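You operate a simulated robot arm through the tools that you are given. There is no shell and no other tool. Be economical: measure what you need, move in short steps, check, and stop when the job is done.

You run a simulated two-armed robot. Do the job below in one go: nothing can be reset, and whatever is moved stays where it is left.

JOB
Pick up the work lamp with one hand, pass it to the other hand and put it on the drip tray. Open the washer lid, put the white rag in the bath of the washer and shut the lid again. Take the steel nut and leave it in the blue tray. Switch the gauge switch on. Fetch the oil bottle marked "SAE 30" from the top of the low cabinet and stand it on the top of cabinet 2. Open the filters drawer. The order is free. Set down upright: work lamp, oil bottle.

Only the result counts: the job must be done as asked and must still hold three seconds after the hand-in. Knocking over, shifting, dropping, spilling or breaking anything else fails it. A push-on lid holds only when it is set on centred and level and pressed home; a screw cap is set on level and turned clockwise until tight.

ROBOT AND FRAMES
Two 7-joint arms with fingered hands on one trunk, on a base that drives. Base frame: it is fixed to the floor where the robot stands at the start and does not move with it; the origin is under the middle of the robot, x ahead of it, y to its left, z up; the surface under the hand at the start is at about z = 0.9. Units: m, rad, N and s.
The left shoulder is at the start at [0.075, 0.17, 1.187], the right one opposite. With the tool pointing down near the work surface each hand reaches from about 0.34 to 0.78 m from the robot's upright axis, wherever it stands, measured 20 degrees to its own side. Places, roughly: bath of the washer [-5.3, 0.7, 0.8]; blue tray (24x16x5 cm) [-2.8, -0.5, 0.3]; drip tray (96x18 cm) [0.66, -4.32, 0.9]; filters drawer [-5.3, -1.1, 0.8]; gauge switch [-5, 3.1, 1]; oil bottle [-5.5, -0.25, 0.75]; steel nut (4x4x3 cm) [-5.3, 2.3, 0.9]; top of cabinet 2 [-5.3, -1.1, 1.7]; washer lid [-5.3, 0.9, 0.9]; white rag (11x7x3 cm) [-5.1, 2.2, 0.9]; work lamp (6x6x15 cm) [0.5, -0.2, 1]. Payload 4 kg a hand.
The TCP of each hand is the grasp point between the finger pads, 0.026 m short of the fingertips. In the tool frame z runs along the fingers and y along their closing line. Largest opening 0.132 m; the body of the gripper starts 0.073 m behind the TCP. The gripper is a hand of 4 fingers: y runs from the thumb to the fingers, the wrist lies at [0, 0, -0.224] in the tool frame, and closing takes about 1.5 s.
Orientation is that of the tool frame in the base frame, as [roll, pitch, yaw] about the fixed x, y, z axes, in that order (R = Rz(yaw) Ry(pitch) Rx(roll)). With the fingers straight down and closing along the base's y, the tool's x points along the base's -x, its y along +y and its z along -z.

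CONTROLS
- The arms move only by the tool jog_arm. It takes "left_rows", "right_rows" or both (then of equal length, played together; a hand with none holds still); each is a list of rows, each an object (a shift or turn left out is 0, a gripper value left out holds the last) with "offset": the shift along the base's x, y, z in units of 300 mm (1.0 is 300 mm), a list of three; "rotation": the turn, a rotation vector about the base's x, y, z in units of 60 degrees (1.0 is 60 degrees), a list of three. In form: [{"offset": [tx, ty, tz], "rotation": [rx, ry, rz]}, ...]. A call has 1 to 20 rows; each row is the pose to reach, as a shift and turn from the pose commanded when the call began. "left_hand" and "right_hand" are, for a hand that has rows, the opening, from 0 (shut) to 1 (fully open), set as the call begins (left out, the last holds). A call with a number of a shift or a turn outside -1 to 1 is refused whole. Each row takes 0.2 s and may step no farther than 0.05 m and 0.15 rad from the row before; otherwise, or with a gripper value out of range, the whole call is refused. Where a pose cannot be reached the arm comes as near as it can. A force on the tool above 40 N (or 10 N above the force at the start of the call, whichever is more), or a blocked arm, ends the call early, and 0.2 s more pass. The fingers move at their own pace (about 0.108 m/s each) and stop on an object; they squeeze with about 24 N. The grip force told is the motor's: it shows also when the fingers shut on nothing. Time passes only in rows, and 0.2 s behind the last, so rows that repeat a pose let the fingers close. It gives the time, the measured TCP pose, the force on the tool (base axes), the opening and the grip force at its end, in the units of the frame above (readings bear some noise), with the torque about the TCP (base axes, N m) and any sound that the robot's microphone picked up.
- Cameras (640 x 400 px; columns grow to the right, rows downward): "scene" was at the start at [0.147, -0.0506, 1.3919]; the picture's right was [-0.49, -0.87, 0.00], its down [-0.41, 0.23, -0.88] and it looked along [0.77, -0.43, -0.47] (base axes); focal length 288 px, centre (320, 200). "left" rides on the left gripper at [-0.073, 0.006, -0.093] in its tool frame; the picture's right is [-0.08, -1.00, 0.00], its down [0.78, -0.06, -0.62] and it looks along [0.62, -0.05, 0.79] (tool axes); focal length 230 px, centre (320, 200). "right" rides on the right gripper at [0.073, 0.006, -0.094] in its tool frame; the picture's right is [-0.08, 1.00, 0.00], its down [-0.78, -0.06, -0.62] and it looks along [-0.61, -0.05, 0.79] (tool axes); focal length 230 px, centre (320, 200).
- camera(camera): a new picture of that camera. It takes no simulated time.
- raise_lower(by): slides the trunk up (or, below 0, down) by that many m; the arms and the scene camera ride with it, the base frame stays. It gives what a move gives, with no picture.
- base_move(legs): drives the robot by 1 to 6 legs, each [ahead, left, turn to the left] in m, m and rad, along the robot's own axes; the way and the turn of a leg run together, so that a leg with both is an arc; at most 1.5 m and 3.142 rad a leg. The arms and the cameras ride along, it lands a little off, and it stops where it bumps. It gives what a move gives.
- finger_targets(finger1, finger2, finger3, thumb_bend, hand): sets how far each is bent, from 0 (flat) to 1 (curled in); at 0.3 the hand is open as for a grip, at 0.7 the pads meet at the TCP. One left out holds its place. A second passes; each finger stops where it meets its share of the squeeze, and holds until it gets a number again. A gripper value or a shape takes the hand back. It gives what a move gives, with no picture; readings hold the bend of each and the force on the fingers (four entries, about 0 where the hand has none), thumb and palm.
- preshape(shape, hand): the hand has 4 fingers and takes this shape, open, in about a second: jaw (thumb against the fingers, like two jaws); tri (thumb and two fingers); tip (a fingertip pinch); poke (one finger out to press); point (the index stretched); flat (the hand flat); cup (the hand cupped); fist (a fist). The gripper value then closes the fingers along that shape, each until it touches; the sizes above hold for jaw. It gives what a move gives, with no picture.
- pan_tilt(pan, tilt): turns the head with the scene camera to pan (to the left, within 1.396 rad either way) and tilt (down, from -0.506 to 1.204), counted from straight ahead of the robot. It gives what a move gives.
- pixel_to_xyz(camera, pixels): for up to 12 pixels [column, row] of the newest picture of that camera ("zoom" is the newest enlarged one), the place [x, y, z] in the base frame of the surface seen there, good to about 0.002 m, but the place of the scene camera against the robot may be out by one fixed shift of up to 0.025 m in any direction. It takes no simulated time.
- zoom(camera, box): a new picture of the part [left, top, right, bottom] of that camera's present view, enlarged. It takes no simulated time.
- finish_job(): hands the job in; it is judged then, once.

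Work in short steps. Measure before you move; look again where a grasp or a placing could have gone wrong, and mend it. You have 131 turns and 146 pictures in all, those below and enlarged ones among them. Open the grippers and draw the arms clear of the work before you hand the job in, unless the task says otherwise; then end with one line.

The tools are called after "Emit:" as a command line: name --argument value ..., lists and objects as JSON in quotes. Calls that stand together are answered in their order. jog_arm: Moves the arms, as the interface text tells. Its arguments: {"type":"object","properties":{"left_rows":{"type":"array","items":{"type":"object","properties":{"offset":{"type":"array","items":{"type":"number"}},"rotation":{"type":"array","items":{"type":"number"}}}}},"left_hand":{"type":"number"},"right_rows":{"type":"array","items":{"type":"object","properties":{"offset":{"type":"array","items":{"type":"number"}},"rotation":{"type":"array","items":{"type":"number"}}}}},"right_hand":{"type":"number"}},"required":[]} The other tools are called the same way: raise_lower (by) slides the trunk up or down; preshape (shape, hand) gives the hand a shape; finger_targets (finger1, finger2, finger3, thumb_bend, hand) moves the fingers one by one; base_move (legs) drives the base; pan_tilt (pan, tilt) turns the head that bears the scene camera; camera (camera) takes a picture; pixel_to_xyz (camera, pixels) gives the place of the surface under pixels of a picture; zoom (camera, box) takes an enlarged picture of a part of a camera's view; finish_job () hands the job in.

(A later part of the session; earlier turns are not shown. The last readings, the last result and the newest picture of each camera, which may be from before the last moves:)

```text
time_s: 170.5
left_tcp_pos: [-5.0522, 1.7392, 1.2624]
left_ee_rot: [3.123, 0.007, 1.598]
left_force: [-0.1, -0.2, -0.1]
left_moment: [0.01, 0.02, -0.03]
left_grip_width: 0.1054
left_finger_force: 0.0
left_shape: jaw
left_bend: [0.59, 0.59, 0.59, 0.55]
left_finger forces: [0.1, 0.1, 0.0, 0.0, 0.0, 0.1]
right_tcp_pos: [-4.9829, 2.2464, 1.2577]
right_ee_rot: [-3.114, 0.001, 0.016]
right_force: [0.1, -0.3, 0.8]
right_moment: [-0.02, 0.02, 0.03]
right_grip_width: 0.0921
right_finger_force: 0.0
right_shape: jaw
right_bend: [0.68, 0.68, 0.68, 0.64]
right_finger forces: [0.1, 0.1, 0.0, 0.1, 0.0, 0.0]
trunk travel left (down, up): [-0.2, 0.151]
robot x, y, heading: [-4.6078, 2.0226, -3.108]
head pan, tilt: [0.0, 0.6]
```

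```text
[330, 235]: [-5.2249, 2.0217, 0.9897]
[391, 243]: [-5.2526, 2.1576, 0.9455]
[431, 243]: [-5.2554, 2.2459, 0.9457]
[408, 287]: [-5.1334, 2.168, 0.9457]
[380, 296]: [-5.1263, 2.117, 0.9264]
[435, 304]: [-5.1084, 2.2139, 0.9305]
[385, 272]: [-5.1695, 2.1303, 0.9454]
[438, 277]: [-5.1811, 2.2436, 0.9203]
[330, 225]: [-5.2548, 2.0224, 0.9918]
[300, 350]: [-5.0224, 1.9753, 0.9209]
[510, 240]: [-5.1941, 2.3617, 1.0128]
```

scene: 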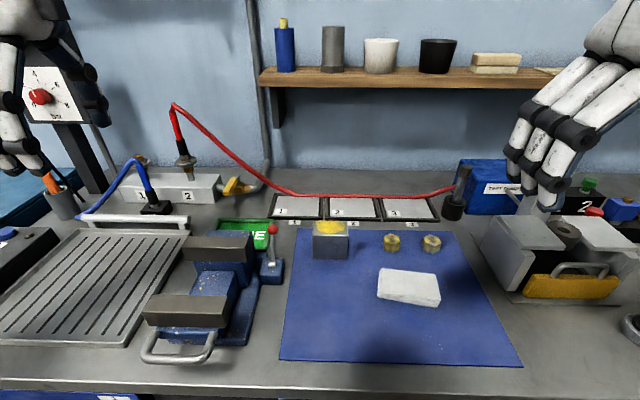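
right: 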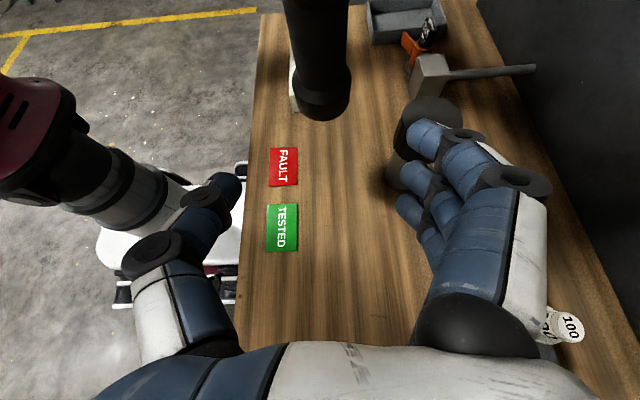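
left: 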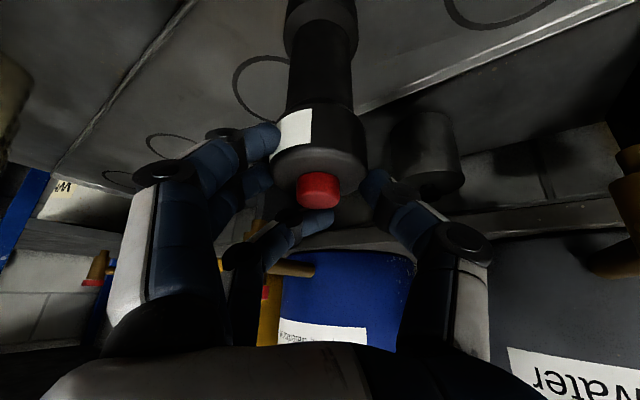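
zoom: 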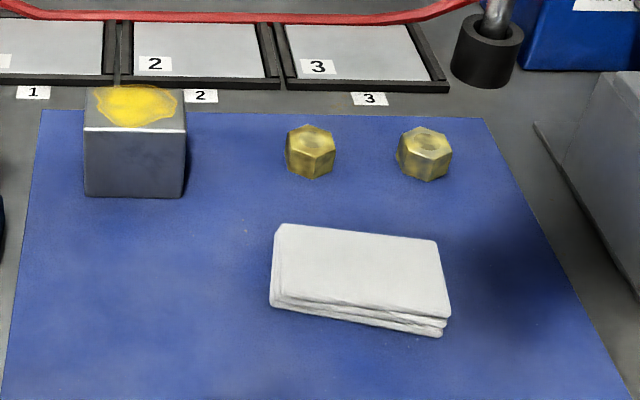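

Two nuts are on the mat at (391,243) and (431,243). I zoom in to tell which one is steel, and view also with the right wrist camera.

Emit:
zoom --camera "scene" --box '[370, 225, 450, 260]'

Emit:
camera --camera "right"

```text
8.00 times, centred on (410, 242) of scene
```

zoom: 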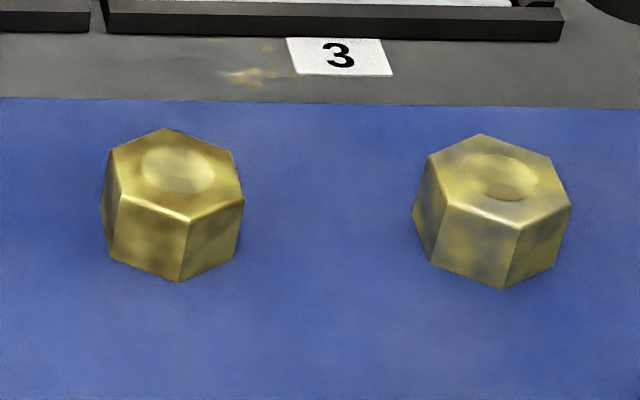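

```text
99 pictures are left
```

right: 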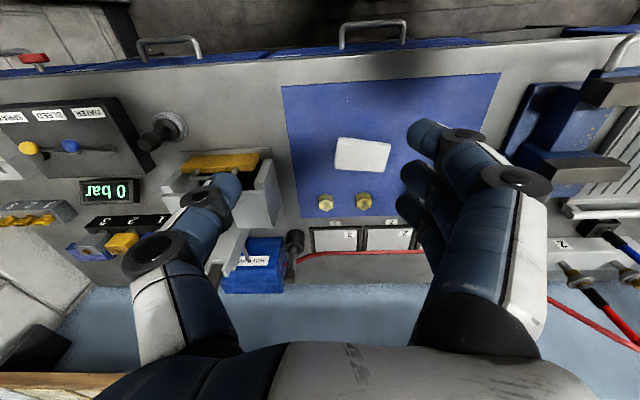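

The right-hand nut (431,243) is greyish under a yellow smear, and it fits the listed place; the other is uniform brass. I confirm with the wrist camera and measure.

Emit:
zoom --camera "right" --box '[290, 120, 420, 220]'

Emit:
pixel_to_xyz --camera "right" --pixels '[[326, 202], [364, 200], [362, 153], [337, 142], [385, 142], [337, 165], [388, 172], [305, 140], [297, 238], [240, 190]]'

```text
4.00 times, centred on (355, 170) of right
```

zoom: 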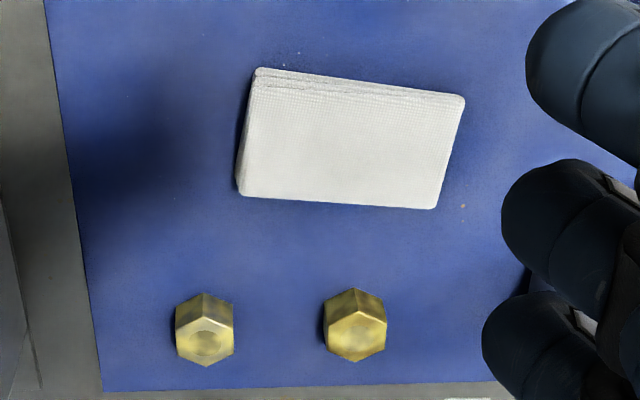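

```text
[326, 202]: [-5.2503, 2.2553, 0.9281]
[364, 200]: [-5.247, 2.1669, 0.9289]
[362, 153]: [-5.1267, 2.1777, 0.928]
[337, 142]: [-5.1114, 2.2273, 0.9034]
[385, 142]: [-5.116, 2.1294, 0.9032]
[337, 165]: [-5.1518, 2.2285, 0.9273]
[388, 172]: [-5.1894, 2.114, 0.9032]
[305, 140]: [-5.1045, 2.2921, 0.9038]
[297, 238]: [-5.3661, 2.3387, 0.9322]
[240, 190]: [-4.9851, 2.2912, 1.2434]
```

Steel nut at (−5.250, 2.255), rag at (−5.13, 2.175). First I look right for the gauge switch near (−5, 3.1).

Emit:
pan_tilt --pan -0.9 --tilt 0.45

Emit:
camera --camera "scene"

```text
time_s: 171.7
left_tcp_pos: [-5.0518, 1.7389, 1.2626]
left_ee_rot: [3.125, 0.004, 1.6]
left_force: [0.6, 0.4, 0.2]
left_moment: [0.04, -0.01, 0.01]
left_grip_width: 0.1052
left_finger_force: 0.0
left_shape: jaw
left_bend: [0.59, 0.59, 0.59, 0.55]
left_finger forces: [0.0, 0.0, 0.0, 0.0, 0.0, 0.0]
right_tcp_pos: [-4.9834, 2.2469, 1.258]
right_ee_rot: [-3.116, 0.0, 0.015]
right_force: [0.3, -0.3, -0.3]
right_moment: [0.0, 0.0, -0.03]
right_grip_width: 0.0922
right_finger_force: 0.0
right_shape: jaw
right_bend: [0.68, 0.68, 0.68, 0.64]
right_finger forces: [0.1, 0.0, 0.0, 0.0, 0.1, 0.0]
trunk travel left (down, up): [-0.2, 0.151]
robot x, y, heading: [-4.6081, 2.0246, -3.113]
head pan, tilt: [-0.901, 0.45]
```

```text
97 pictures are left
```

scene: 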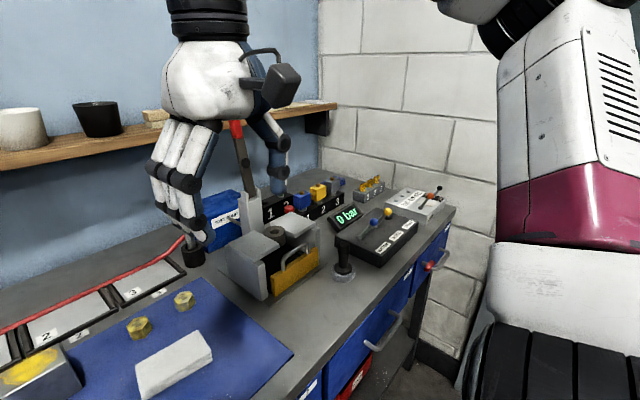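

Emit:
zoom --camera "scene" --box '[310, 160, 480, 280]'

Emit:
pixel_to_xyz --camera "scene" --pixels '[[438, 188], [432, 200], [410, 200], [430, 265], [345, 218], [385, 215], [370, 185], [450, 150]]'

```text
3.33 times, centred on (395, 220) of scene
```

zoom: 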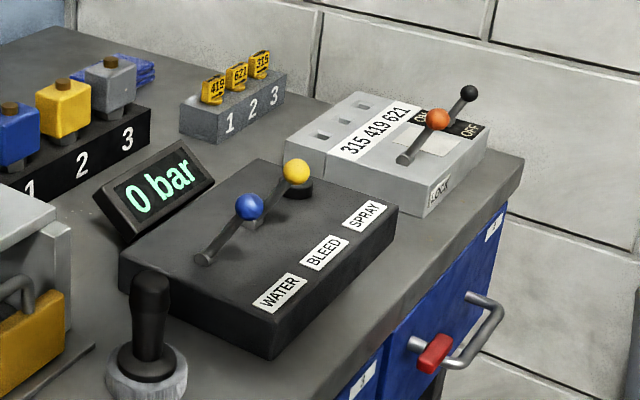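

```text
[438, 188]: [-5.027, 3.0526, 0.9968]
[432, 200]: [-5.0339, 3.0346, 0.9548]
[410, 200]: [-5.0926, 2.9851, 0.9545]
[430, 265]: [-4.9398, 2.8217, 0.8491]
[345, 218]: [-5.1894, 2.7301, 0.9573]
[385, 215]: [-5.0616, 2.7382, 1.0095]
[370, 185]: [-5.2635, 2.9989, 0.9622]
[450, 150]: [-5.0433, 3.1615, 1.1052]
```

The switch is on the grey box near (−5.03, 3.05). I shift right 0.45 m (the elbow must stay off the wall at y≈3.16) and look closer.

Emit:
base_move --legs '[[0, -0.42, -0.02]]'

Emit:
pan_tilt --pan -0.85 --tilt 0.6

Emit:
zoom --camera "scene" --box '[240, 100, 480, 250]'

Emit:
camera --camera "right"

```text
time_s: 176.0
left_tcp_pos: [-5.0661, 2.1697, 1.2626]
left_ee_rot: [3.123, 0.005, 1.582]
left_force: [-0.3, 1.0, 0.0]
left_moment: [0.01, 0.03, 0.02]
left_grip_width: 0.1056
left_finger_force: 0.0
left_shape: jaw
left_bend: [0.59, 0.59, 0.59, 0.55]
left_finger forces: [0.0, 0.1, 0.1, 0.0, 0.1, 0.0]
right_tcp_pos: [-4.9879, 2.6757, 1.2583]
right_ee_rot: [-3.116, 0.001, -0.004]
right_force: [-0.7, -0.9, -0.2]
right_moment: [-0.01, -0.03, 0.0]
right_grip_width: 0.0919
right_finger_force: 0.1
right_shape: jaw
right_bend: [0.68, 0.68, 0.68, 0.64]
right_finger forces: [0.1, 0.1, 0.1, 0.1, 0.0, 0.0]
trunk travel left (down, up): [-0.2, 0.151]
robot x, y, heading: [-4.6098, 2.4468, -3.129]
head pan, tilt: [-0.901, 0.45]
```

```text
time_s: 176.7
left_tcp_pos: [-5.0665, 2.1698, 1.2634]
left_ee_rot: [3.125, 0.005, 1.58]
left_force: [0.6, -0.3, 0.9]
left_moment: [-0.02, 0.0, 0.0]
left_grip_width: 0.1053
left_finger_force: 0.1
left_shape: jaw
left_bend: [0.59, 0.59, 0.59, 0.55]
left_finger forces: [0.0, 0.0, 0.1, 0.1, 0.1, 0.0]
right_tcp_pos: [-4.9884, 2.6754, 1.2576]
right_ee_rot: [-3.114, -0.001, -0.003]
right_force: [0.6, -0.7, 0.0]
right_moment: [0.0, -0.02, 0.02]
right_grip_width: 0.0921
right_finger_force: 0.1
right_shape: jaw
right_bend: [0.68, 0.68, 0.68, 0.64]
right_finger forces: [0.0, 0.0, 0.1, 0.0, 0.0, 0.1]
trunk travel left (down, up): [-0.2, 0.151]
robot x, y, heading: [-4.6147, 2.4526, -3.133]
head pan, tilt: [-0.85, 0.6]
```

```text
2.67 times, centred on (360, 175) of scene
```

zoom: 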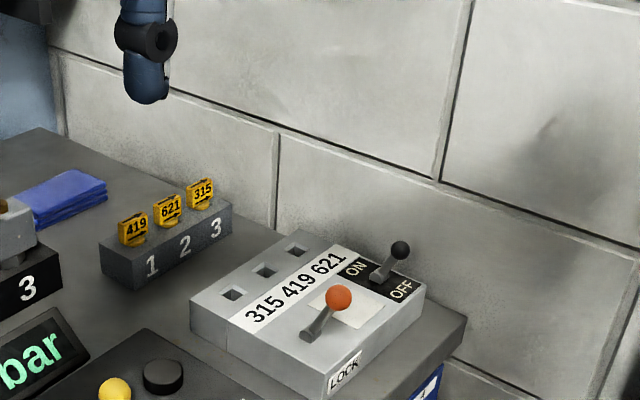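

```text
94 pictures are left
```

right: 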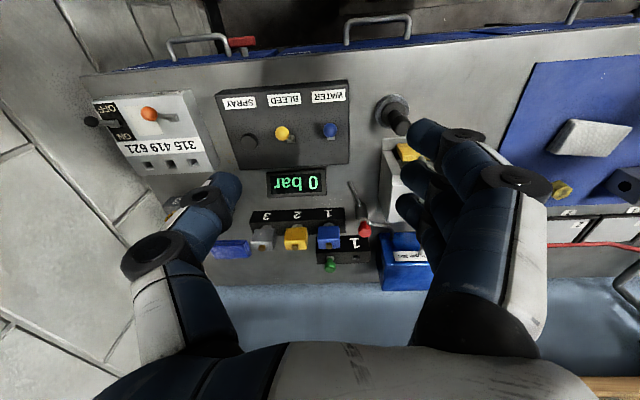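

I zoom with both cameras to see the ON/OFF toggle (black) and the LOCK lever (orange) better.

Emit:
zoom --camera "right" --box '[80, 80, 230, 180]'

Emit:
zoom --camera "scene" --box '[330, 175, 430, 250]'

Emit:
pixel_to_xyz --camera "right" --pixels '[[149, 113], [91, 121], [105, 123], [160, 118], [110, 103], [122, 135], [150, 160], [180, 100], [115, 165], [143, 100]]'

```text
4.00 times, centred on (155, 130) of right
```

zoom: 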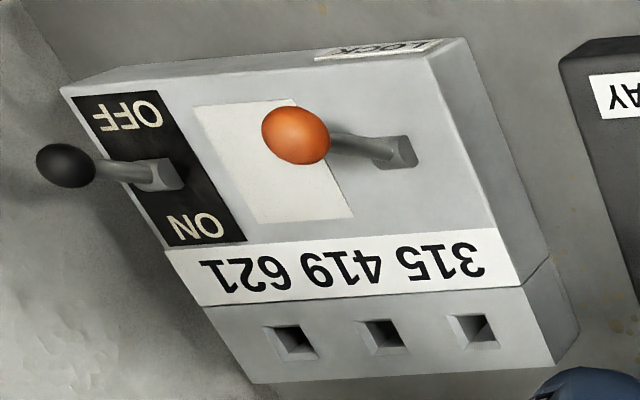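

```text
5.33 times, centred on (380, 212) of scene
```

zoom: 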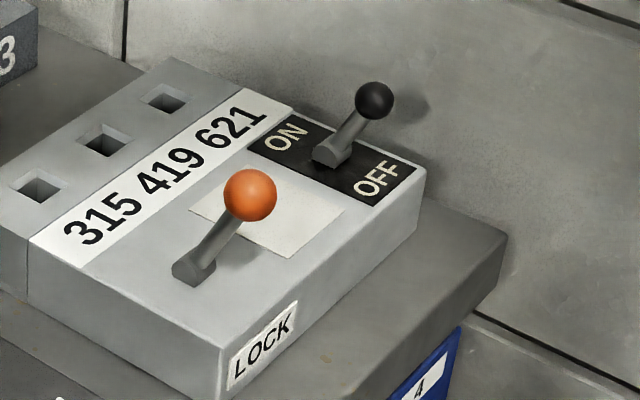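

```text
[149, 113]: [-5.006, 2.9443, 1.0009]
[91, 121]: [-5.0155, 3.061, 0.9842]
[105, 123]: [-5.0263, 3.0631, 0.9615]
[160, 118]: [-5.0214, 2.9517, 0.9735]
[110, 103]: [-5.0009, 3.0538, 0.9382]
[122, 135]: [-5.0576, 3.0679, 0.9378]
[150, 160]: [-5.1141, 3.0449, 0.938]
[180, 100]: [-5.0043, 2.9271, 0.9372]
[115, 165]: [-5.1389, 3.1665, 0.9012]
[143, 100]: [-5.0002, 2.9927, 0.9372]
```

The black ON/OFF toggle at (−5.015, 3.061, 0.985) leans to OFF (towards the robot); ON is away (−x). To keep the right elbow off the wall I turn the base right by 0.6 rad to face it.

Emit:
base_move --legs '[[0, -0.08, 0], [0, 0, -0.6]]'

Emit:
pan_tilt --pan -0.35 --tilt 0.65

Emit:
camera --camera "scene"

```text
time_s: 179.7
left_tcp_pos: [-5.1449, 2.5526, 1.2632]
left_ee_rot: [3.124, 0.005, 0.981]
left_force: [-0.1, 0.6, 0.1]
left_moment: [0.0, 0.04, -0.01]
left_grip_width: 0.1055
left_finger_force: 0.0
left_shape: jaw
left_bend: [0.59, 0.59, 0.59, 0.55]
left_finger forces: [0.0, 0.1, 0.0, 0.0, 0.1, 0.0]
right_tcp_pos: [-4.7937, 2.9261, 1.2577]
right_ee_rot: [-3.114, -0.001, -0.604]
right_force: [0.3, 0.2, 0.6]
right_moment: [-0.02, 0.0, 0.02]
right_grip_width: 0.0919
right_finger_force: 0.1
right_shape: jaw
right_bend: [0.68, 0.68, 0.68, 0.64]
right_finger forces: [0.0, 0.1, 0.0, 0.1, 0.0, 0.0]
trunk travel left (down, up): [-0.2, 0.151]
robot x, y, heading: [-4.6154, 2.5269, 2.553]
head pan, tilt: [-0.85, 0.6]
```

```text
time_s: 180.6
left_tcp_pos: [-5.1444, 2.5534, 1.2634]
left_ee_rot: [3.124, 0.006, 0.98]
left_force: [-0.2, 1.2, 0.6]
left_moment: [-0.02, 0.04, -0.02]
left_grip_width: 0.1052
left_finger_force: 0.0
left_shape: jaw
left_bend: [0.59, 0.59, 0.59, 0.55]
left_finger forces: [0.1, 0.0, 0.0, 0.0, 0.1, 0.0]
right_tcp_pos: [-4.7946, 2.9252, 1.2578]
right_ee_rot: [-3.114, -0.001, -0.603]
right_force: [0.1, -0.2, -0.2]
right_moment: [0.01, -0.03, 0.0]
right_grip_width: 0.092
right_finger_force: 0.2
right_shape: jaw
right_bend: [0.68, 0.68, 0.68, 0.64]
right_finger forces: [0.0, 0.0, 0.1, 0.0, 0.0, 0.1]
trunk travel left (down, up): [-0.2, 0.151]
robot x, y, heading: [-4.6177, 2.5294, 2.548]
head pan, tilt: [-0.351, 0.649]
```

```text
91 pictures are left
```

scene: 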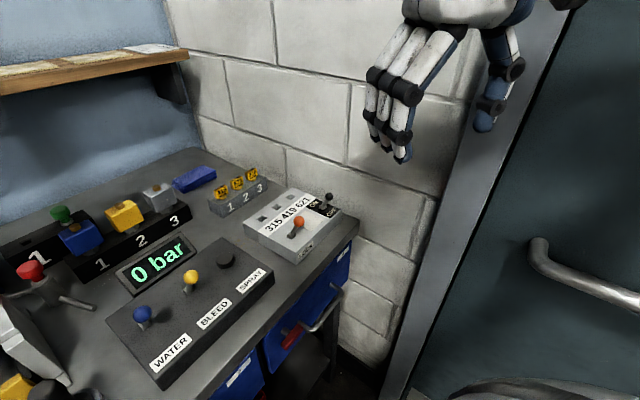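

I close the right hand, turn it 55° so it is narrow towards the wall, and bring it above and robot-side of the toggle.

Emit:
jog_arm --right_rows '[{"offset": [-0.07, 0.05, 0], "rotation": [0, 0, -0.132]}, {"offset": [-0.14, 0.11, 0], "rotation": [0, 0, -0.264]}, {"offset": [-0.21, 0.17, 0], "rotation": [0, 0, -0.396]}, {"offset": [-0.28, 0.23, 0], "rotation": [0, 0, -0.528]}, {"offset": [-0.35, 0.29, -0.1], "rotation": [0, 0, -0.66]}, {"offset": [-0.42, 0.35, -0.2], "rotation": [0, 0, -0.792]}, {"offset": [-0.47, 0.4, -0.32], "rotation": [0, 0, -0.926]}, {"offset": [-0.5, 0.417, -0.46], "rotation": [0, 0, -0.926]}, {"offset": [-0.5, 0.417, -0.6], "rotation": [0, 0, -0.926]}]' --right_hand 0

Emit:
zoom --camera "scene" --box '[220, 120, 420, 280]'

Emit:
camera --camera "right"

```text
time_s: 182.6
left_tcp_pos: [-5.1468, 2.5537, 1.2623]
left_ee_rot: [3.124, 0.005, 0.981]
left_force: [0.1, -0.5, -0.1]
left_moment: [-0.03, -0.02, -0.01]
left_grip_width: 0.1056
left_finger_force: 0.1
left_shape: jaw
left_bend: [0.59, 0.59, 0.59, 0.55]
left_finger forces: [0.1, 0.0, 0.0, 0.0, 0.1, 0.0]
right_tcp_pos: [-4.9449, 3.0514, 1.0809]
right_ee_rot: [-3.116, 0.0, -1.573]
right_force: [0.0, -0.2, -0.7]
right_moment: [0.02, 0.03, 0.01]
right_grip_width: 0.0
right_finger_force: 24.0
right_shape: jaw
right_bend: [0.67, 0.58, 0.67, 0.66]
right_finger forces: [0.0, 0.0, 0.0, 0.1, 0.1, 0.0]
trunk travel left (down, up): [-0.2, 0.151]
robot x, y, heading: [-4.6153, 2.5241, 2.55]
head pan, tilt: [-0.351, 0.649]
```

```text
2.50 times, centred on (320, 200) of scene
```

zoom: 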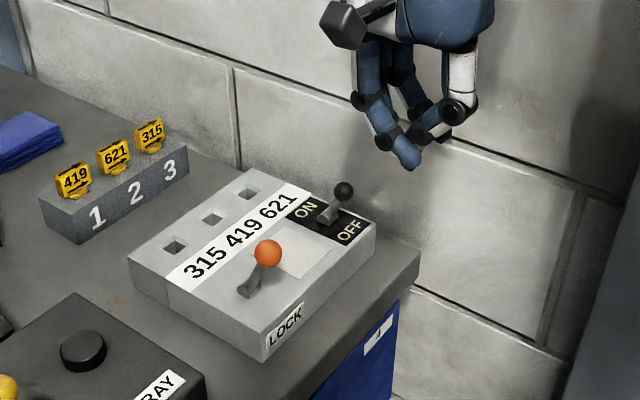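

```text
89 pictures are left
```

right: 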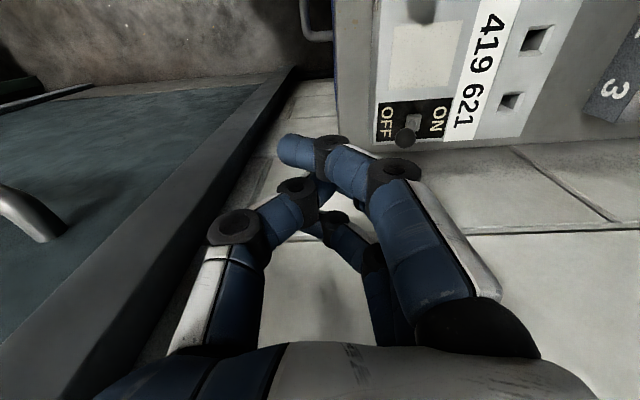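

Measure the knob with the wrist camera and then push.

Emit:
pixel_to_xyz --camera "right" --pixels '[[405, 137], [413, 122], [387, 122], [437, 118], [300, 148], [290, 145], [350, 160]]'

Emit:
jog_arm --right_rows '[{"offset": [0, 0.015, -0.14]}, {"offset": [0, 0.03, -0.285]}]'

Emit:
zoom --camera "scene" --box '[260, 140, 400, 260]'

```text
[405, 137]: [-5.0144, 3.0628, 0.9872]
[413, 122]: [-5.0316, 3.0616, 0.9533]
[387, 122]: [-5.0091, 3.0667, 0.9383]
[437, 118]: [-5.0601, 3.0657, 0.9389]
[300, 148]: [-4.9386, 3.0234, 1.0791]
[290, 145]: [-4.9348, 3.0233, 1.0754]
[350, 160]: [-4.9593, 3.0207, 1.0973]
```

```text
time_s: 183.2
left_tcp_pos: [-5.1449, 2.5533, 1.2633]
left_ee_rot: [3.124, 0.005, 0.981]
left_force: [-0.1, -0.2, 0.0]
left_moment: [0.0, 0.01, 0.06]
left_grip_width: 0.1053
left_finger_force: 0.0
left_shape: jaw
left_bend: [0.59, 0.59, 0.59, 0.55]
left_finger forces: [0.0, 0.0, 0.1, 0.1, 0.0, 0.0]
right_tcp_pos: [-4.9427, 3.0603, 0.9944]
right_ee_rot: [-3.114, 0.0, -1.572]
right_force: [-0.9, 0.2, -0.7]
right_moment: [0.03, -0.02, 0.0]
right_grip_width: 0.0
right_finger_force: 24.5
right_shape: jaw
right_bend: [0.67, 0.58, 0.67, 0.66]
right_finger forces: [0.0, 0.0, 0.0, 0.0, 0.1, 0.0]
trunk travel left (down, up): [-0.2, 0.151]
robot x, y, heading: [-4.6152, 2.5295, 2.552]
head pan, tilt: [-0.351, 0.649]
```

```text
3.33 times, centred on (330, 200) of scene
```

zoom: 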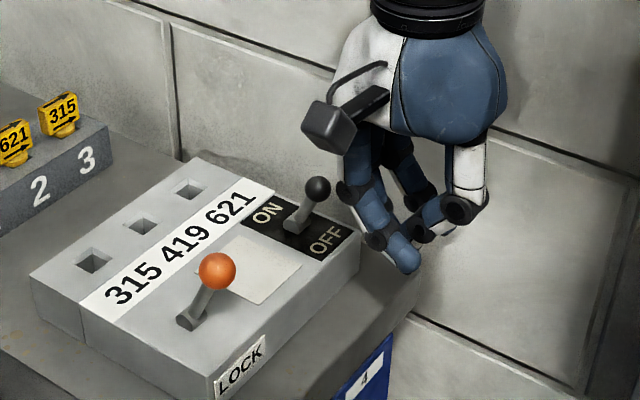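

Now push towards −x in small steps.

Emit:
jog_arm --right_rows '[{"offset": [-0.07, 0, 0]}, {"offset": [-0.13, 0, 0]}, {"offset": [-0.18, 0, 0]}, {"offset": [-0.22, 0, 0]}, {"offset": [-0.26, 0, 0]}, {"offset": [-0.3, 0, 0]}]'

Emit:
zoom --camera "scene" --box '[260, 140, 400, 260]'

```text
time_s: 184.6
left_tcp_pos: [-5.1416, 2.5484, 1.2657]
left_ee_rot: [3.13, 0.004, 0.981]
left_force: [0.1, -0.1, 0.2]
left_moment: [0.02, 0.01, -0.01]
left_grip_width: 0.1052
left_finger_force: 0.1
left_shape: jaw
left_bend: [0.59, 0.59, 0.59, 0.55]
left_finger forces: [0.0, 0.0, 0.0, 0.0, 0.0, 0.0]
right_tcp_pos: [-5.029, 3.0546, 0.9957]
right_ee_rot: [-3.115, 0.0, -1.573]
right_force: [23.9, -20.9, 16.5]
right_moment: [-0.15, -0.06, 0.21]
right_grip_width: 0.0
right_finger_force: 23.7
right_shape: jaw
right_bend: [0.67, 0.56, 0.67, 0.66]
right_finger forces: [0.0, 67.1, 0.0, 0.0, 0.0, 0.0]
trunk travel left (down, up): [-0.2, 0.151]
robot x, y, heading: [-4.6158, 2.525, 2.547]
head pan, tilt: [-0.351, 0.649]
```

```text
3.33 times, centred on (330, 200) of scene
```

zoom: 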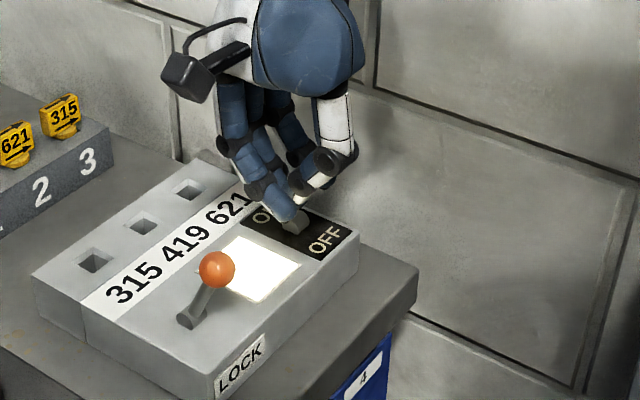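

The indicator plate lit up: the switch went ON. I lift straight away and check it stays on.

Emit:
jog_arm --right_rows '[{"offset": [0.02, 0, 0.05]}, {"offset": [0.03, 0, 0.15]}, {"offset": [0.06, 0, 0.3]}, {"offset": [0.15, -0.05, 0.45]}, {"offset": [0.25, -0.15, 0.6]}, {"offset": [0.3, -0.25, 0.7]}]'

Emit:
zoom --camera "scene" --box '[240, 140, 400, 280]'

```text
refused: row 4 steps farther than a row can; nothing moved
```

```text
2.86 times, centred on (320, 210) of scene
```

zoom: 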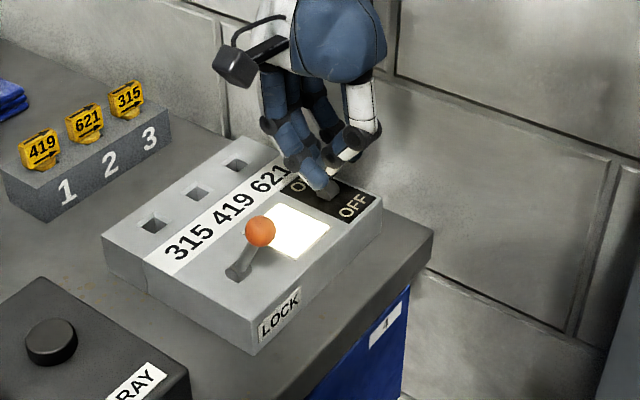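

Refused for step size; same retreat with smaller steps.

Emit:
jog_arm --right_rows '[{"offset": [0.02, 0, 0.05]}, {"offset": [0.03, 0, 0.15]}, {"offset": [0.06, 0, 0.28]}, {"offset": [0.12, -0.05, 0.4]}, {"offset": [0.2, -0.12, 0.5]}, {"offset": [0.26, -0.2, 0.6]}, {"offset": [0.32, -0.28, 0.7]}]'

Emit:
zoom --camera "scene" --box '[240, 140, 400, 280]'

```text
time_s: 186.2
left_tcp_pos: [-5.1439, 2.5515, 1.264]
left_ee_rot: [3.126, 0.006, 0.981]
left_force: [0.0, -0.2, -0.1]
left_moment: [0.02, 0.04, -0.02]
left_grip_width: 0.1055
left_finger_force: 0.1
left_shape: jaw
left_bend: [0.59, 0.59, 0.59, 0.55]
left_finger forces: [0.0, 0.0, 0.1, 0.0, 0.0, 0.1]
right_tcp_pos: [-4.935, 2.9754, 1.2032]
right_ee_rot: [-3.117, 0.002, -1.574]
right_force: [0.4, -0.5, 0.7]
right_moment: [0.01, 0.06, 0.02]
right_grip_width: 0.0
right_finger_force: 24.7
right_shape: jaw
right_bend: [0.67, 0.56, 0.67, 0.67]
right_finger forces: [0.2, 0.0, 0.0, 0.0, 0.1, 0.1]
trunk travel left (down, up): [-0.2, 0.151]
robot x, y, heading: [-4.6187, 2.5295, 2.553]
head pan, tilt: [-0.351, 0.649]
```

```text
2.86 times, centred on (320, 210) of scene
```

zoom: 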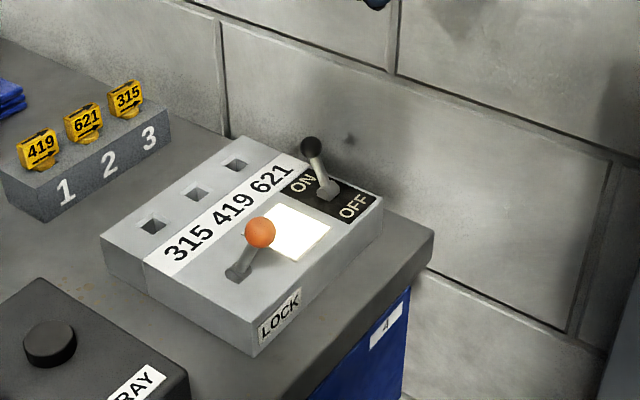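

The gauge switch is ON. I turn back to face the bench and slide left to the mat.

Emit:
base_move --legs '[[0, 0, 0.592], [0, 0.52, 0]]'

Emit:
jog_arm --right_rows '[{"rotation": [0, 0, -0.14]}, {"rotation": [0, 0, -0.28]}, {"rotation": [0, 0, -0.42]}, {"rotation": [0, 0, -0.56]}]' --right_hand 1

Emit:
pan_tilt --pan -0.2 --tilt 0.7

Emit:
camera --camera "right"

Emit:
camera --camera "scene"

```text
time_s: 192.9
left_tcp_pos: [-5.0681, 1.735, 1.2624]
left_ee_rot: [3.124, 0.005, 1.573]
left_force: [-0.1, 0.4, -0.3]
left_moment: [0.01, 0.02, 0.02]
left_grip_width: 0.1052
left_finger_force: 0.1
left_shape: jaw
left_bend: [0.59, 0.59, 0.59, 0.55]
left_finger forces: [0.0, 0.1, 0.1, 0.0, 0.0, 0.0]
right_tcp_pos: [-5.1319, 2.2026, 1.2016]
right_ee_rot: [-3.115, -0.001, -0.98]
right_force: [-0.5, -0.5, -0.2]
right_moment: [-0.01, -0.01, 0.04]
right_grip_width: 0.0
right_finger_force: 24.1
right_shape: jaw
right_bend: [0.67, 0.56, 0.67, 0.67]
right_finger forces: [0.0, 0.0, 0.0, 0.0, 0.1, 0.1]
trunk travel left (down, up): [-0.2, 0.151]
robot x, y, heading: [-4.6153, 2.0117, -3.136]
head pan, tilt: [-0.351, 0.649]
```

```text
time_s: 193.9
left_tcp_pos: [-5.0681, 1.7368, 1.2641]
left_ee_rot: [3.123, 0.005, 1.573]
left_force: [0.8, 0.1, 1.3]
left_moment: [0.0, 0.02, -0.05]
left_grip_width: 0.1052
left_finger_force: 0.1
left_shape: jaw
left_bend: [0.59, 0.59, 0.59, 0.55]
left_finger forces: [0.0, 0.1, 0.0, 0.1, 0.0, 0.1]
right_tcp_pos: [-5.1325, 2.205, 1.2014]
right_ee_rot: [-3.114, -0.001, -1.569]
right_force: [0.4, -0.1, 0.6]
right_moment: [0.0, 0.0, 0.0]
right_grip_width: 0.132
right_finger_force: 0.0
right_shape: jaw
right_bend: [0.3, 0.3, 0.3, 0.3]
right_finger forces: [0.1, 0.0, 0.1, 0.1, 0.0, 0.0]
trunk travel left (down, up): [-0.2, 0.151]
robot x, y, heading: [-4.6176, 2.0104, -3.141]
head pan, tilt: [-0.351, 0.649]
```

```text
time_s: 194.6
left_tcp_pos: [-5.0684, 1.736, 1.2639]
left_ee_rot: [3.123, 0.006, 1.573]
left_force: [1.4, 0.2, 0.5]
left_moment: [0.01, 0.0, 0.02]
left_grip_width: 0.1053
left_finger_force: 0.0
left_shape: jaw
left_bend: [0.59, 0.59, 0.59, 0.55]
left_finger forces: [0.0, 0.1, 0.0, 0.0, 0.1, 0.0]
right_tcp_pos: [-5.1329, 2.2056, 1.2021]
right_ee_rot: [-3.116, 0.0, -1.565]
right_force: [0.8, 0.0, 0.0]
right_moment: [0.01, -0.02, 0.0]
right_grip_width: 0.1318
right_finger_force: 0.1
right_shape: jaw
right_bend: [0.3, 0.3, 0.3, 0.3]
right_finger forces: [0.0, 0.1, 0.0, 0.0, 0.0, 0.0]
trunk travel left (down, up): [-0.2, 0.151]
robot x, y, heading: [-4.6108, 2.0107, -3.134]
head pan, tilt: [-0.201, 0.7]
```

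```text
84 pictures are left
```

right: 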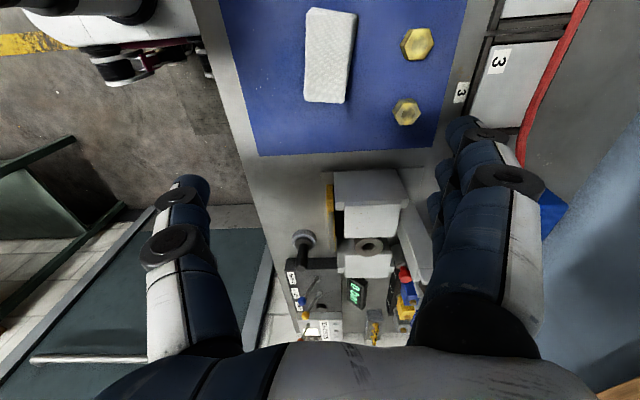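

```text
83 pictures are left
```

scene: 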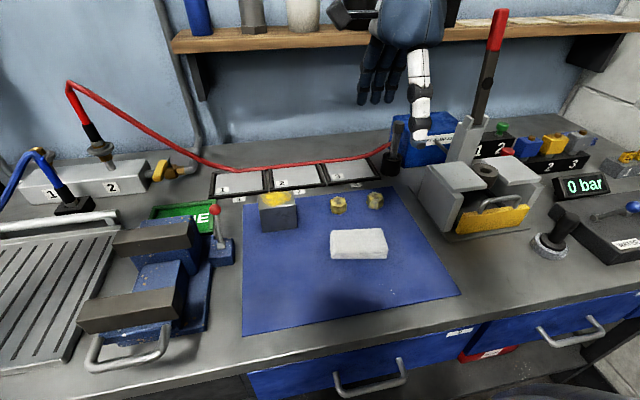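

Measure the rag's corners from the right wrist camera.

Emit:
pixel_to_xyz --camera "right" --pixels '[[310, 12], [352, 18], [343, 98], [308, 92], [330, 55], [407, 112], [417, 43]]'

```text
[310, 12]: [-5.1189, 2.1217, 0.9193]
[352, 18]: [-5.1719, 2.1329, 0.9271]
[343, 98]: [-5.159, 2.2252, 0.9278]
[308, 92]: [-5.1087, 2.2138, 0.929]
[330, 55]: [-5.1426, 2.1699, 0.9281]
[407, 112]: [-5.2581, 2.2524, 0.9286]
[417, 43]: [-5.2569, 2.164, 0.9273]
```

Rag centre (−5.139, 2.172), turned ~7°. I descend with 0.8 opening and close.

Emit:
jog_arm --right_rows '[{"offset": [-0.01, -0.05, -0.1], "rotation": [0, 0, -0.06]}, {"offset": [-0.021, -0.112, -0.22], "rotation": [0, 0, -0.11]}, {"offset": [-0.021, -0.112, -0.37], "rotation": [0, 0, -0.11]}, {"offset": [-0.021, -0.112, -0.52], "rotation": [0, 0, -0.11]}, {"offset": [-0.021, -0.112, -0.67], "rotation": [0, 0, -0.11]}, {"offset": [-0.021, -0.112, -0.79], "rotation": [0, 0, -0.11]}, {"offset": [-0.021, -0.112, -0.88], "rotation": [0, 0, -0.11]}]' --right_hand 0.8

Emit:
jog_arm --right_rows '[{}, {}, {}, {}, {}, {}]' --right_hand 0

Emit:
jog_arm --right_rows '[{"offset": [0, 0, 0.1]}, {"offset": [0, 0, 0.25]}, {"offset": [0, 0, 0.4]}, {"offset": [0, 0, 0.55]}, {"offset": [0, 0, 0.7]}, {"offset": [0, 0, 0.85]}]'

Emit:
camera --camera "scene"

```text
time_s: 196.2
left_tcp_pos: [-5.0684, 1.7347, 1.263]
left_ee_rot: [3.125, 0.004, 1.575]
left_force: [-0.6, -0.4, 0.0]
left_moment: [-0.02, 0.02, 0.01]
left_grip_width: 0.1053
left_finger_force: 0.0
left_shape: jaw
left_bend: [0.59, 0.59, 0.59, 0.55]
left_finger forces: [0.1, 0.0, 0.0, 0.0, 0.0, 0.0]
right_tcp_pos: [-5.1393, 2.1701, 0.9379]
right_ee_rot: [-3.115, 0.001, -1.682]
right_force: [-0.7, -0.8, -0.7]
right_moment: [0.0, -0.04, 0.01]
right_grip_width: 0.106
right_finger_force: 0.1
right_shape: jaw
right_bend: [0.59, 0.59, 0.59, 0.55]
right_finger forces: [0.0, 0.0, 0.0, 0.0, 0.0, 0.0]
trunk travel left (down, up): [-0.2, 0.151]
robot x, y, heading: [-4.6139, 2.0083, -3.134]
head pan, tilt: [-0.201, 0.7]
```

```text
time_s: 197.6
left_tcp_pos: [-5.0676, 1.736, 1.2637]
left_ee_rot: [3.124, 0.006, 1.572]
left_force: [-0.7, 0.7, -1.0]
left_moment: [-0.01, 0.0, -0.03]
left_grip_width: 0.1055
left_finger_force: 0.1
left_shape: jaw
left_bend: [0.59, 0.59, 0.59, 0.55]
left_finger forces: [0.0, 0.1, 0.0, 0.1, 0.1, 0.1]
right_tcp_pos: [-5.1389, 2.1706, 0.9395]
right_ee_rot: [-3.116, 0.001, -1.682]
right_force: [0.1, -0.7, 0.3]
right_moment: [0.03, 0.02, 0.0]
right_grip_width: 0.0593
right_finger_force: 23.8
right_shape: jaw
right_bend: [0.73, 0.73, 0.73, 0.7]
right_finger forces: [7.1, 7.3, 7.3, 0.0, 21.7, 0.1]
trunk travel left (down, up): [-0.2, 0.151]
robot x, y, heading: [-4.6134, 2.0091, -3.141]
head pan, tilt: [-0.201, 0.7]
```

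```text
time_s: 199.0
left_tcp_pos: [-5.0675, 1.7358, 1.2636]
left_ee_rot: [3.123, 0.005, 1.571]
left_force: [-0.5, 0.1, -0.8]
left_moment: [-0.02, -0.01, 0.01]
left_grip_width: 0.1055
left_finger_force: 0.0
left_shape: jaw
left_bend: [0.59, 0.59, 0.59, 0.55]
left_finger forces: [0.0, 0.1, 0.0, 0.0, 0.1, 0.0]
right_tcp_pos: [-5.1369, 2.1702, 1.195]
right_ee_rot: [-3.115, -0.001, -1.682]
right_force: [0.0, 0.3, -0.3]
right_moment: [-0.01, -0.01, 0.01]
right_grip_width: 0.0594
right_finger_force: 23.8
right_shape: jaw
right_bend: [0.73, 0.73, 0.73, 0.7]
right_finger forces: [7.1, 7.2, 7.3, 0.1, 21.8, 0.0]
trunk travel left (down, up): [-0.2, 0.151]
robot x, y, heading: [-4.6106, 2.0082, -3.139]
head pan, tilt: [-0.201, 0.7]
```

```text
82 pictures are left
```

scene: 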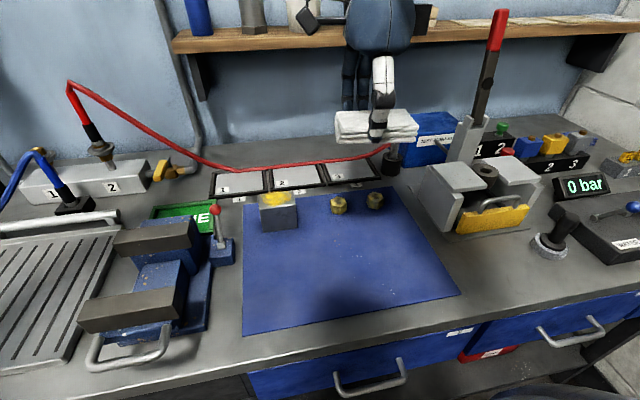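

The rag is held. I slide left to y≈1.35 and look at the washer and the bucket before it.

Emit:
base_move --legs '[[-0.15, 0.7, 0]]'

Emit:
pan_tilt --pan 0.6 --tilt 0.6

Emit:
camera --camera "scene"

```text
time_s: 205.6
left_tcp_pos: [-4.9081, 1.0377, 1.263]
left_ee_rot: [3.123, 0.005, 1.58]
left_force: [-0.3, -0.1, 0.3]
left_moment: [-0.01, -0.02, 0.0]
left_grip_width: 0.1054
left_finger_force: 0.0
left_shape: jaw
left_bend: [0.59, 0.59, 0.59, 0.55]
left_finger forces: [0.0, 0.1, 0.0, 0.0, 0.1, 0.0]
right_tcp_pos: [-4.9818, 1.4693, 1.1947]
right_ee_rot: [-3.115, 0.001, -1.677]
right_force: [-0.9, 0.7, 0.0]
right_moment: [0.0, -0.03, 0.0]
right_grip_width: 0.0593
right_finger_force: 24.7
right_shape: jaw
right_bend: [0.73, 0.73, 0.73, 0.7]
right_finger forces: [7.1, 7.3, 7.2, 0.1, 21.7, 0.0]
trunk travel left (down, up): [-0.2, 0.151]
robot x, y, heading: [-4.4567, 1.3139, -3.131]
head pan, tilt: [-0.201, 0.7]
```

```text
time_s: 206.7
left_tcp_pos: [-4.9101, 1.0382, 1.2631]
left_ee_rot: [3.125, 0.005, 1.58]
left_force: [0.7, -0.6, 0.5]
left_moment: [0.0, -0.02, 0.01]
left_grip_width: 0.1053
left_finger_force: 0.0
left_shape: jaw
left_bend: [0.59, 0.59, 0.59, 0.55]
left_finger forces: [0.1, 0.1, 0.1, 0.0, 0.0, 0.0]
right_tcp_pos: [-4.9809, 1.472, 1.1948]
right_ee_rot: [-3.116, 0.0, -1.678]
right_force: [-0.6, -0.1, -0.6]
right_moment: [0.01, 0.03, -0.01]
right_grip_width: 0.059
right_finger_force: 24.2
right_shape: jaw
right_bend: [0.73, 0.73, 0.73, 0.7]
right_finger forces: [7.1, 7.3, 7.2, 0.0, 21.6, 0.0]
trunk travel left (down, up): [-0.2, 0.151]
robot x, y, heading: [-4.4586, 1.3134, -3.135]
head pan, tilt: [0.6, 0.6]
```

```text
81 pictures are left
```

scene: 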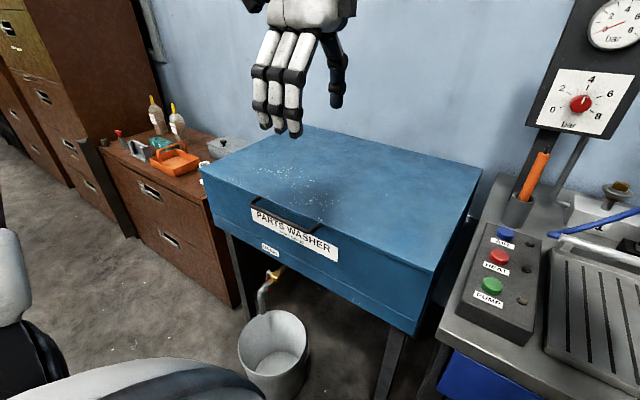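

The lid has a black handle bar on its front edge near (285,215). I measure lid, handle and bucket.

Emit:
zoom --camera "scene" --box '[200, 170, 440, 330]'

Emit:
pixel_to_xyz --camera "scene" --pixels '[[285, 217], [250, 200], [318, 230], [203, 168], [435, 268], [478, 172], [310, 128], [270, 330], [240, 365], [305, 360], [415, 330], [345, 240]]'

```text
2.50 times, centred on (320, 250) of scene
```

zoom: 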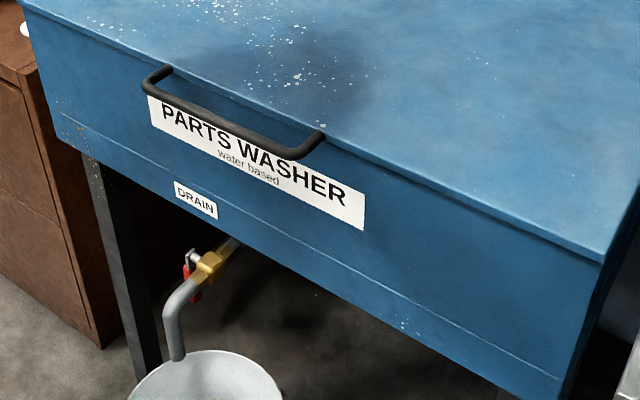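

```text
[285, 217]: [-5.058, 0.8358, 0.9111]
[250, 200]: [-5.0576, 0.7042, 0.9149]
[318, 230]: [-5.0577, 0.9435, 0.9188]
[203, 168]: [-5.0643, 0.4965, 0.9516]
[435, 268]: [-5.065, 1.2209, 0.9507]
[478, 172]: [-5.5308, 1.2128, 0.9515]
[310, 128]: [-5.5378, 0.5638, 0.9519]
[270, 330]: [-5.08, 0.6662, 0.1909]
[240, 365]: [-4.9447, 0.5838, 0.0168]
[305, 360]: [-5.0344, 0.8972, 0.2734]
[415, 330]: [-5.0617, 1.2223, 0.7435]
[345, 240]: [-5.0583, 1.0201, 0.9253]
```

I need the bucket's exact footprint and the handle bar position; measuring more points.

Emit:
pixel_to_xyz --camera "scene" --pixels '[[239, 343], [307, 345], [272, 311], [275, 373], [258, 376], [295, 366], [272, 213], [300, 225], [313, 228], [256, 204], [285, 219], [270, 209]]'

Emit:
zoom --camera "scene" --box '[220, 180, 350, 260]'

Emit:
camera --camera "left"

```text
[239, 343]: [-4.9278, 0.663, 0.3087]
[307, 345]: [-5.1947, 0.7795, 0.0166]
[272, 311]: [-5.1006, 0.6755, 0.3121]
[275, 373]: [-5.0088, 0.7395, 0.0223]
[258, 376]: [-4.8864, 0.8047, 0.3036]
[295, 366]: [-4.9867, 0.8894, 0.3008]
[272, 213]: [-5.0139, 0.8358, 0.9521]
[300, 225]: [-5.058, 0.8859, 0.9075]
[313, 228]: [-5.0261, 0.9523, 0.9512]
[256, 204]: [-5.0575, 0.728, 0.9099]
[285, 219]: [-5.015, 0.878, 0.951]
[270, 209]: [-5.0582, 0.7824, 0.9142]
```

```text
4.92 times, centred on (285, 220) of scene
```

zoom: 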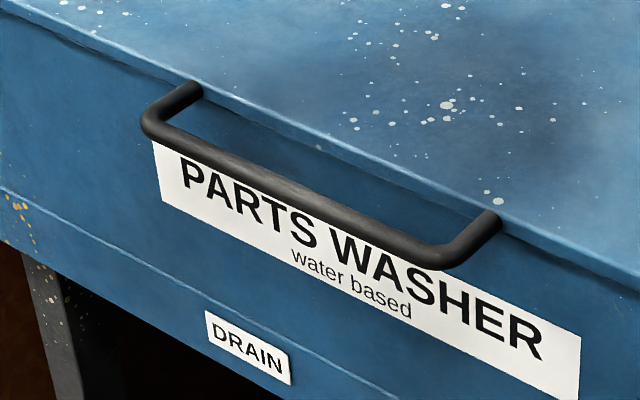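

```text
78 pictures are left
```

left: 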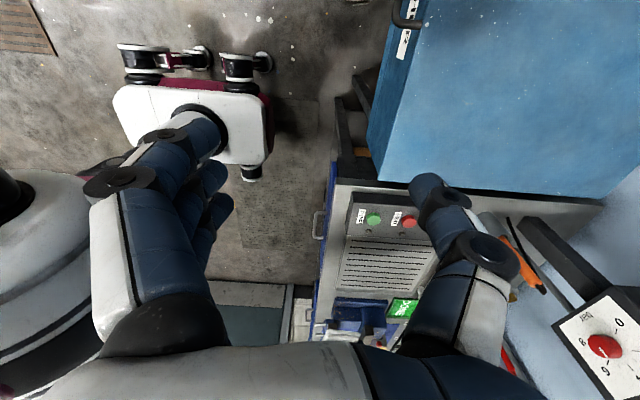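

I measure the base's footprint from the left wrist view (white base at about (115–270, 45–180)).

Emit:
pixel_to_xyz --camera "left" --pixels '[[120, 95], [265, 90], [268, 160], [130, 165], [120, 50], [270, 60], [250, 178], [195, 110], [410, 25], [425, 12], [390, 130]]'

```text
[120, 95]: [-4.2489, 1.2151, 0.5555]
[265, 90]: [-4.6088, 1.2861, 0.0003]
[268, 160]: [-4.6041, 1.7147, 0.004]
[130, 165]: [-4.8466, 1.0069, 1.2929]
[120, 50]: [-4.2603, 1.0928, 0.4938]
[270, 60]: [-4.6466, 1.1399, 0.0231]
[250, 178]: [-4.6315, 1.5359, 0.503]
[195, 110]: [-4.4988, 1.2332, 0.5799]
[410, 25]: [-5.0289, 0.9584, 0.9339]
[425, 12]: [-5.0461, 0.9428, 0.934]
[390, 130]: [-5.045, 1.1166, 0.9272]
```

The base is only about ±0.22 m, so I can stand at about (−4.65, 1.15) turned a little left. I also raise the rag slightly by leaving the arm as is, and drive there.

Emit:
base_move --legs '[[0.19, 0.155, 0], [0, 0, 0.25]]'

Emit:
jog_arm --left_rows '[{"rotation": [0, 0.14, 0]}, {"rotation": [0, 0.28, 0]}, {"rotation": [0, 0.42, 0]}, {"rotation": [0, 0.56, 0]}, {"rotation": [0, 0.7, 0]}, {"rotation": [0, 0.84, 0]}, {"rotation": [0, 0.98, 0]}]'

Emit:
camera --camera "scene"

```text
time_s: 209.6
left_tcp_pos: [-5.018, 0.7779, 1.2634]
left_ee_rot: [3.124, 0.006, 1.824]
left_force: [-0.5, 0.1, -0.4]
left_moment: [-0.01, 0.0, 0.0]
left_grip_width: 0.1052
left_finger_force: 0.1
left_shape: jaw
left_bend: [0.59, 0.59, 0.59, 0.55]
left_finger forces: [0.0, 0.0, 0.0, 0.1, 0.1, 0.0]
right_tcp_pos: [-5.1938, 1.1798, 1.1948]
right_ee_rot: [-3.117, -0.001, -1.433]
right_force: [-0.3, -0.6, -1.0]
right_moment: [0.01, 0.0, 0.0]
right_grip_width: 0.0591
right_finger_force: 23.6
right_shape: jaw
right_bend: [0.73, 0.73, 0.73, 0.7]
right_finger forces: [7.0, 7.2, 7.2, 0.0, 21.5, 0.0]
trunk travel left (down, up): [-0.2, 0.151]
robot x, y, heading: [-4.6451, 1.155, -2.887]
head pan, tilt: [0.6, 0.6]
```

```text
time_s: 211.2
left_tcp_pos: [-5.0192, 0.7788, 1.263]
left_ee_rot: [-2.146, -0.214, 1.707]
left_force: [0.7, 0.3, 0.4]
left_moment: [0.01, -0.03, 0.02]
left_grip_width: 0.1056
left_finger_force: 0.0
left_shape: jaw
left_bend: [0.59, 0.59, 0.59, 0.55]
left_finger forces: [0.0, 0.0, 0.0, 0.1, 0.0, 0.0]
right_tcp_pos: [-5.1938, 1.1796, 1.1945]
right_ee_rot: [-3.115, 0.001, -1.434]
right_force: [0.1, -0.9, -0.8]
right_moment: [0.04, 0.02, -0.01]
right_grip_width: 0.0591
right_finger_force: 23.8
right_shape: jaw
right_bend: [0.73, 0.73, 0.73, 0.7]
right_finger forces: [7.0, 7.4, 7.1, 0.0, 21.7, 0.0]
trunk travel left (down, up): [-0.2, 0.151]
robot x, y, heading: [-4.6444, 1.1558, -2.884]
head pan, tilt: [0.6, 0.6]
```

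```text
77 pictures are left
```

scene: 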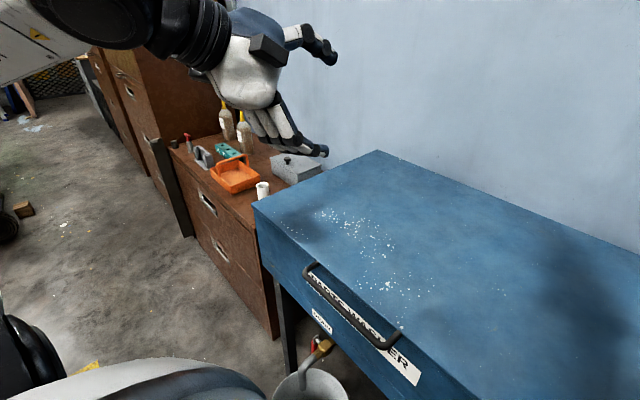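

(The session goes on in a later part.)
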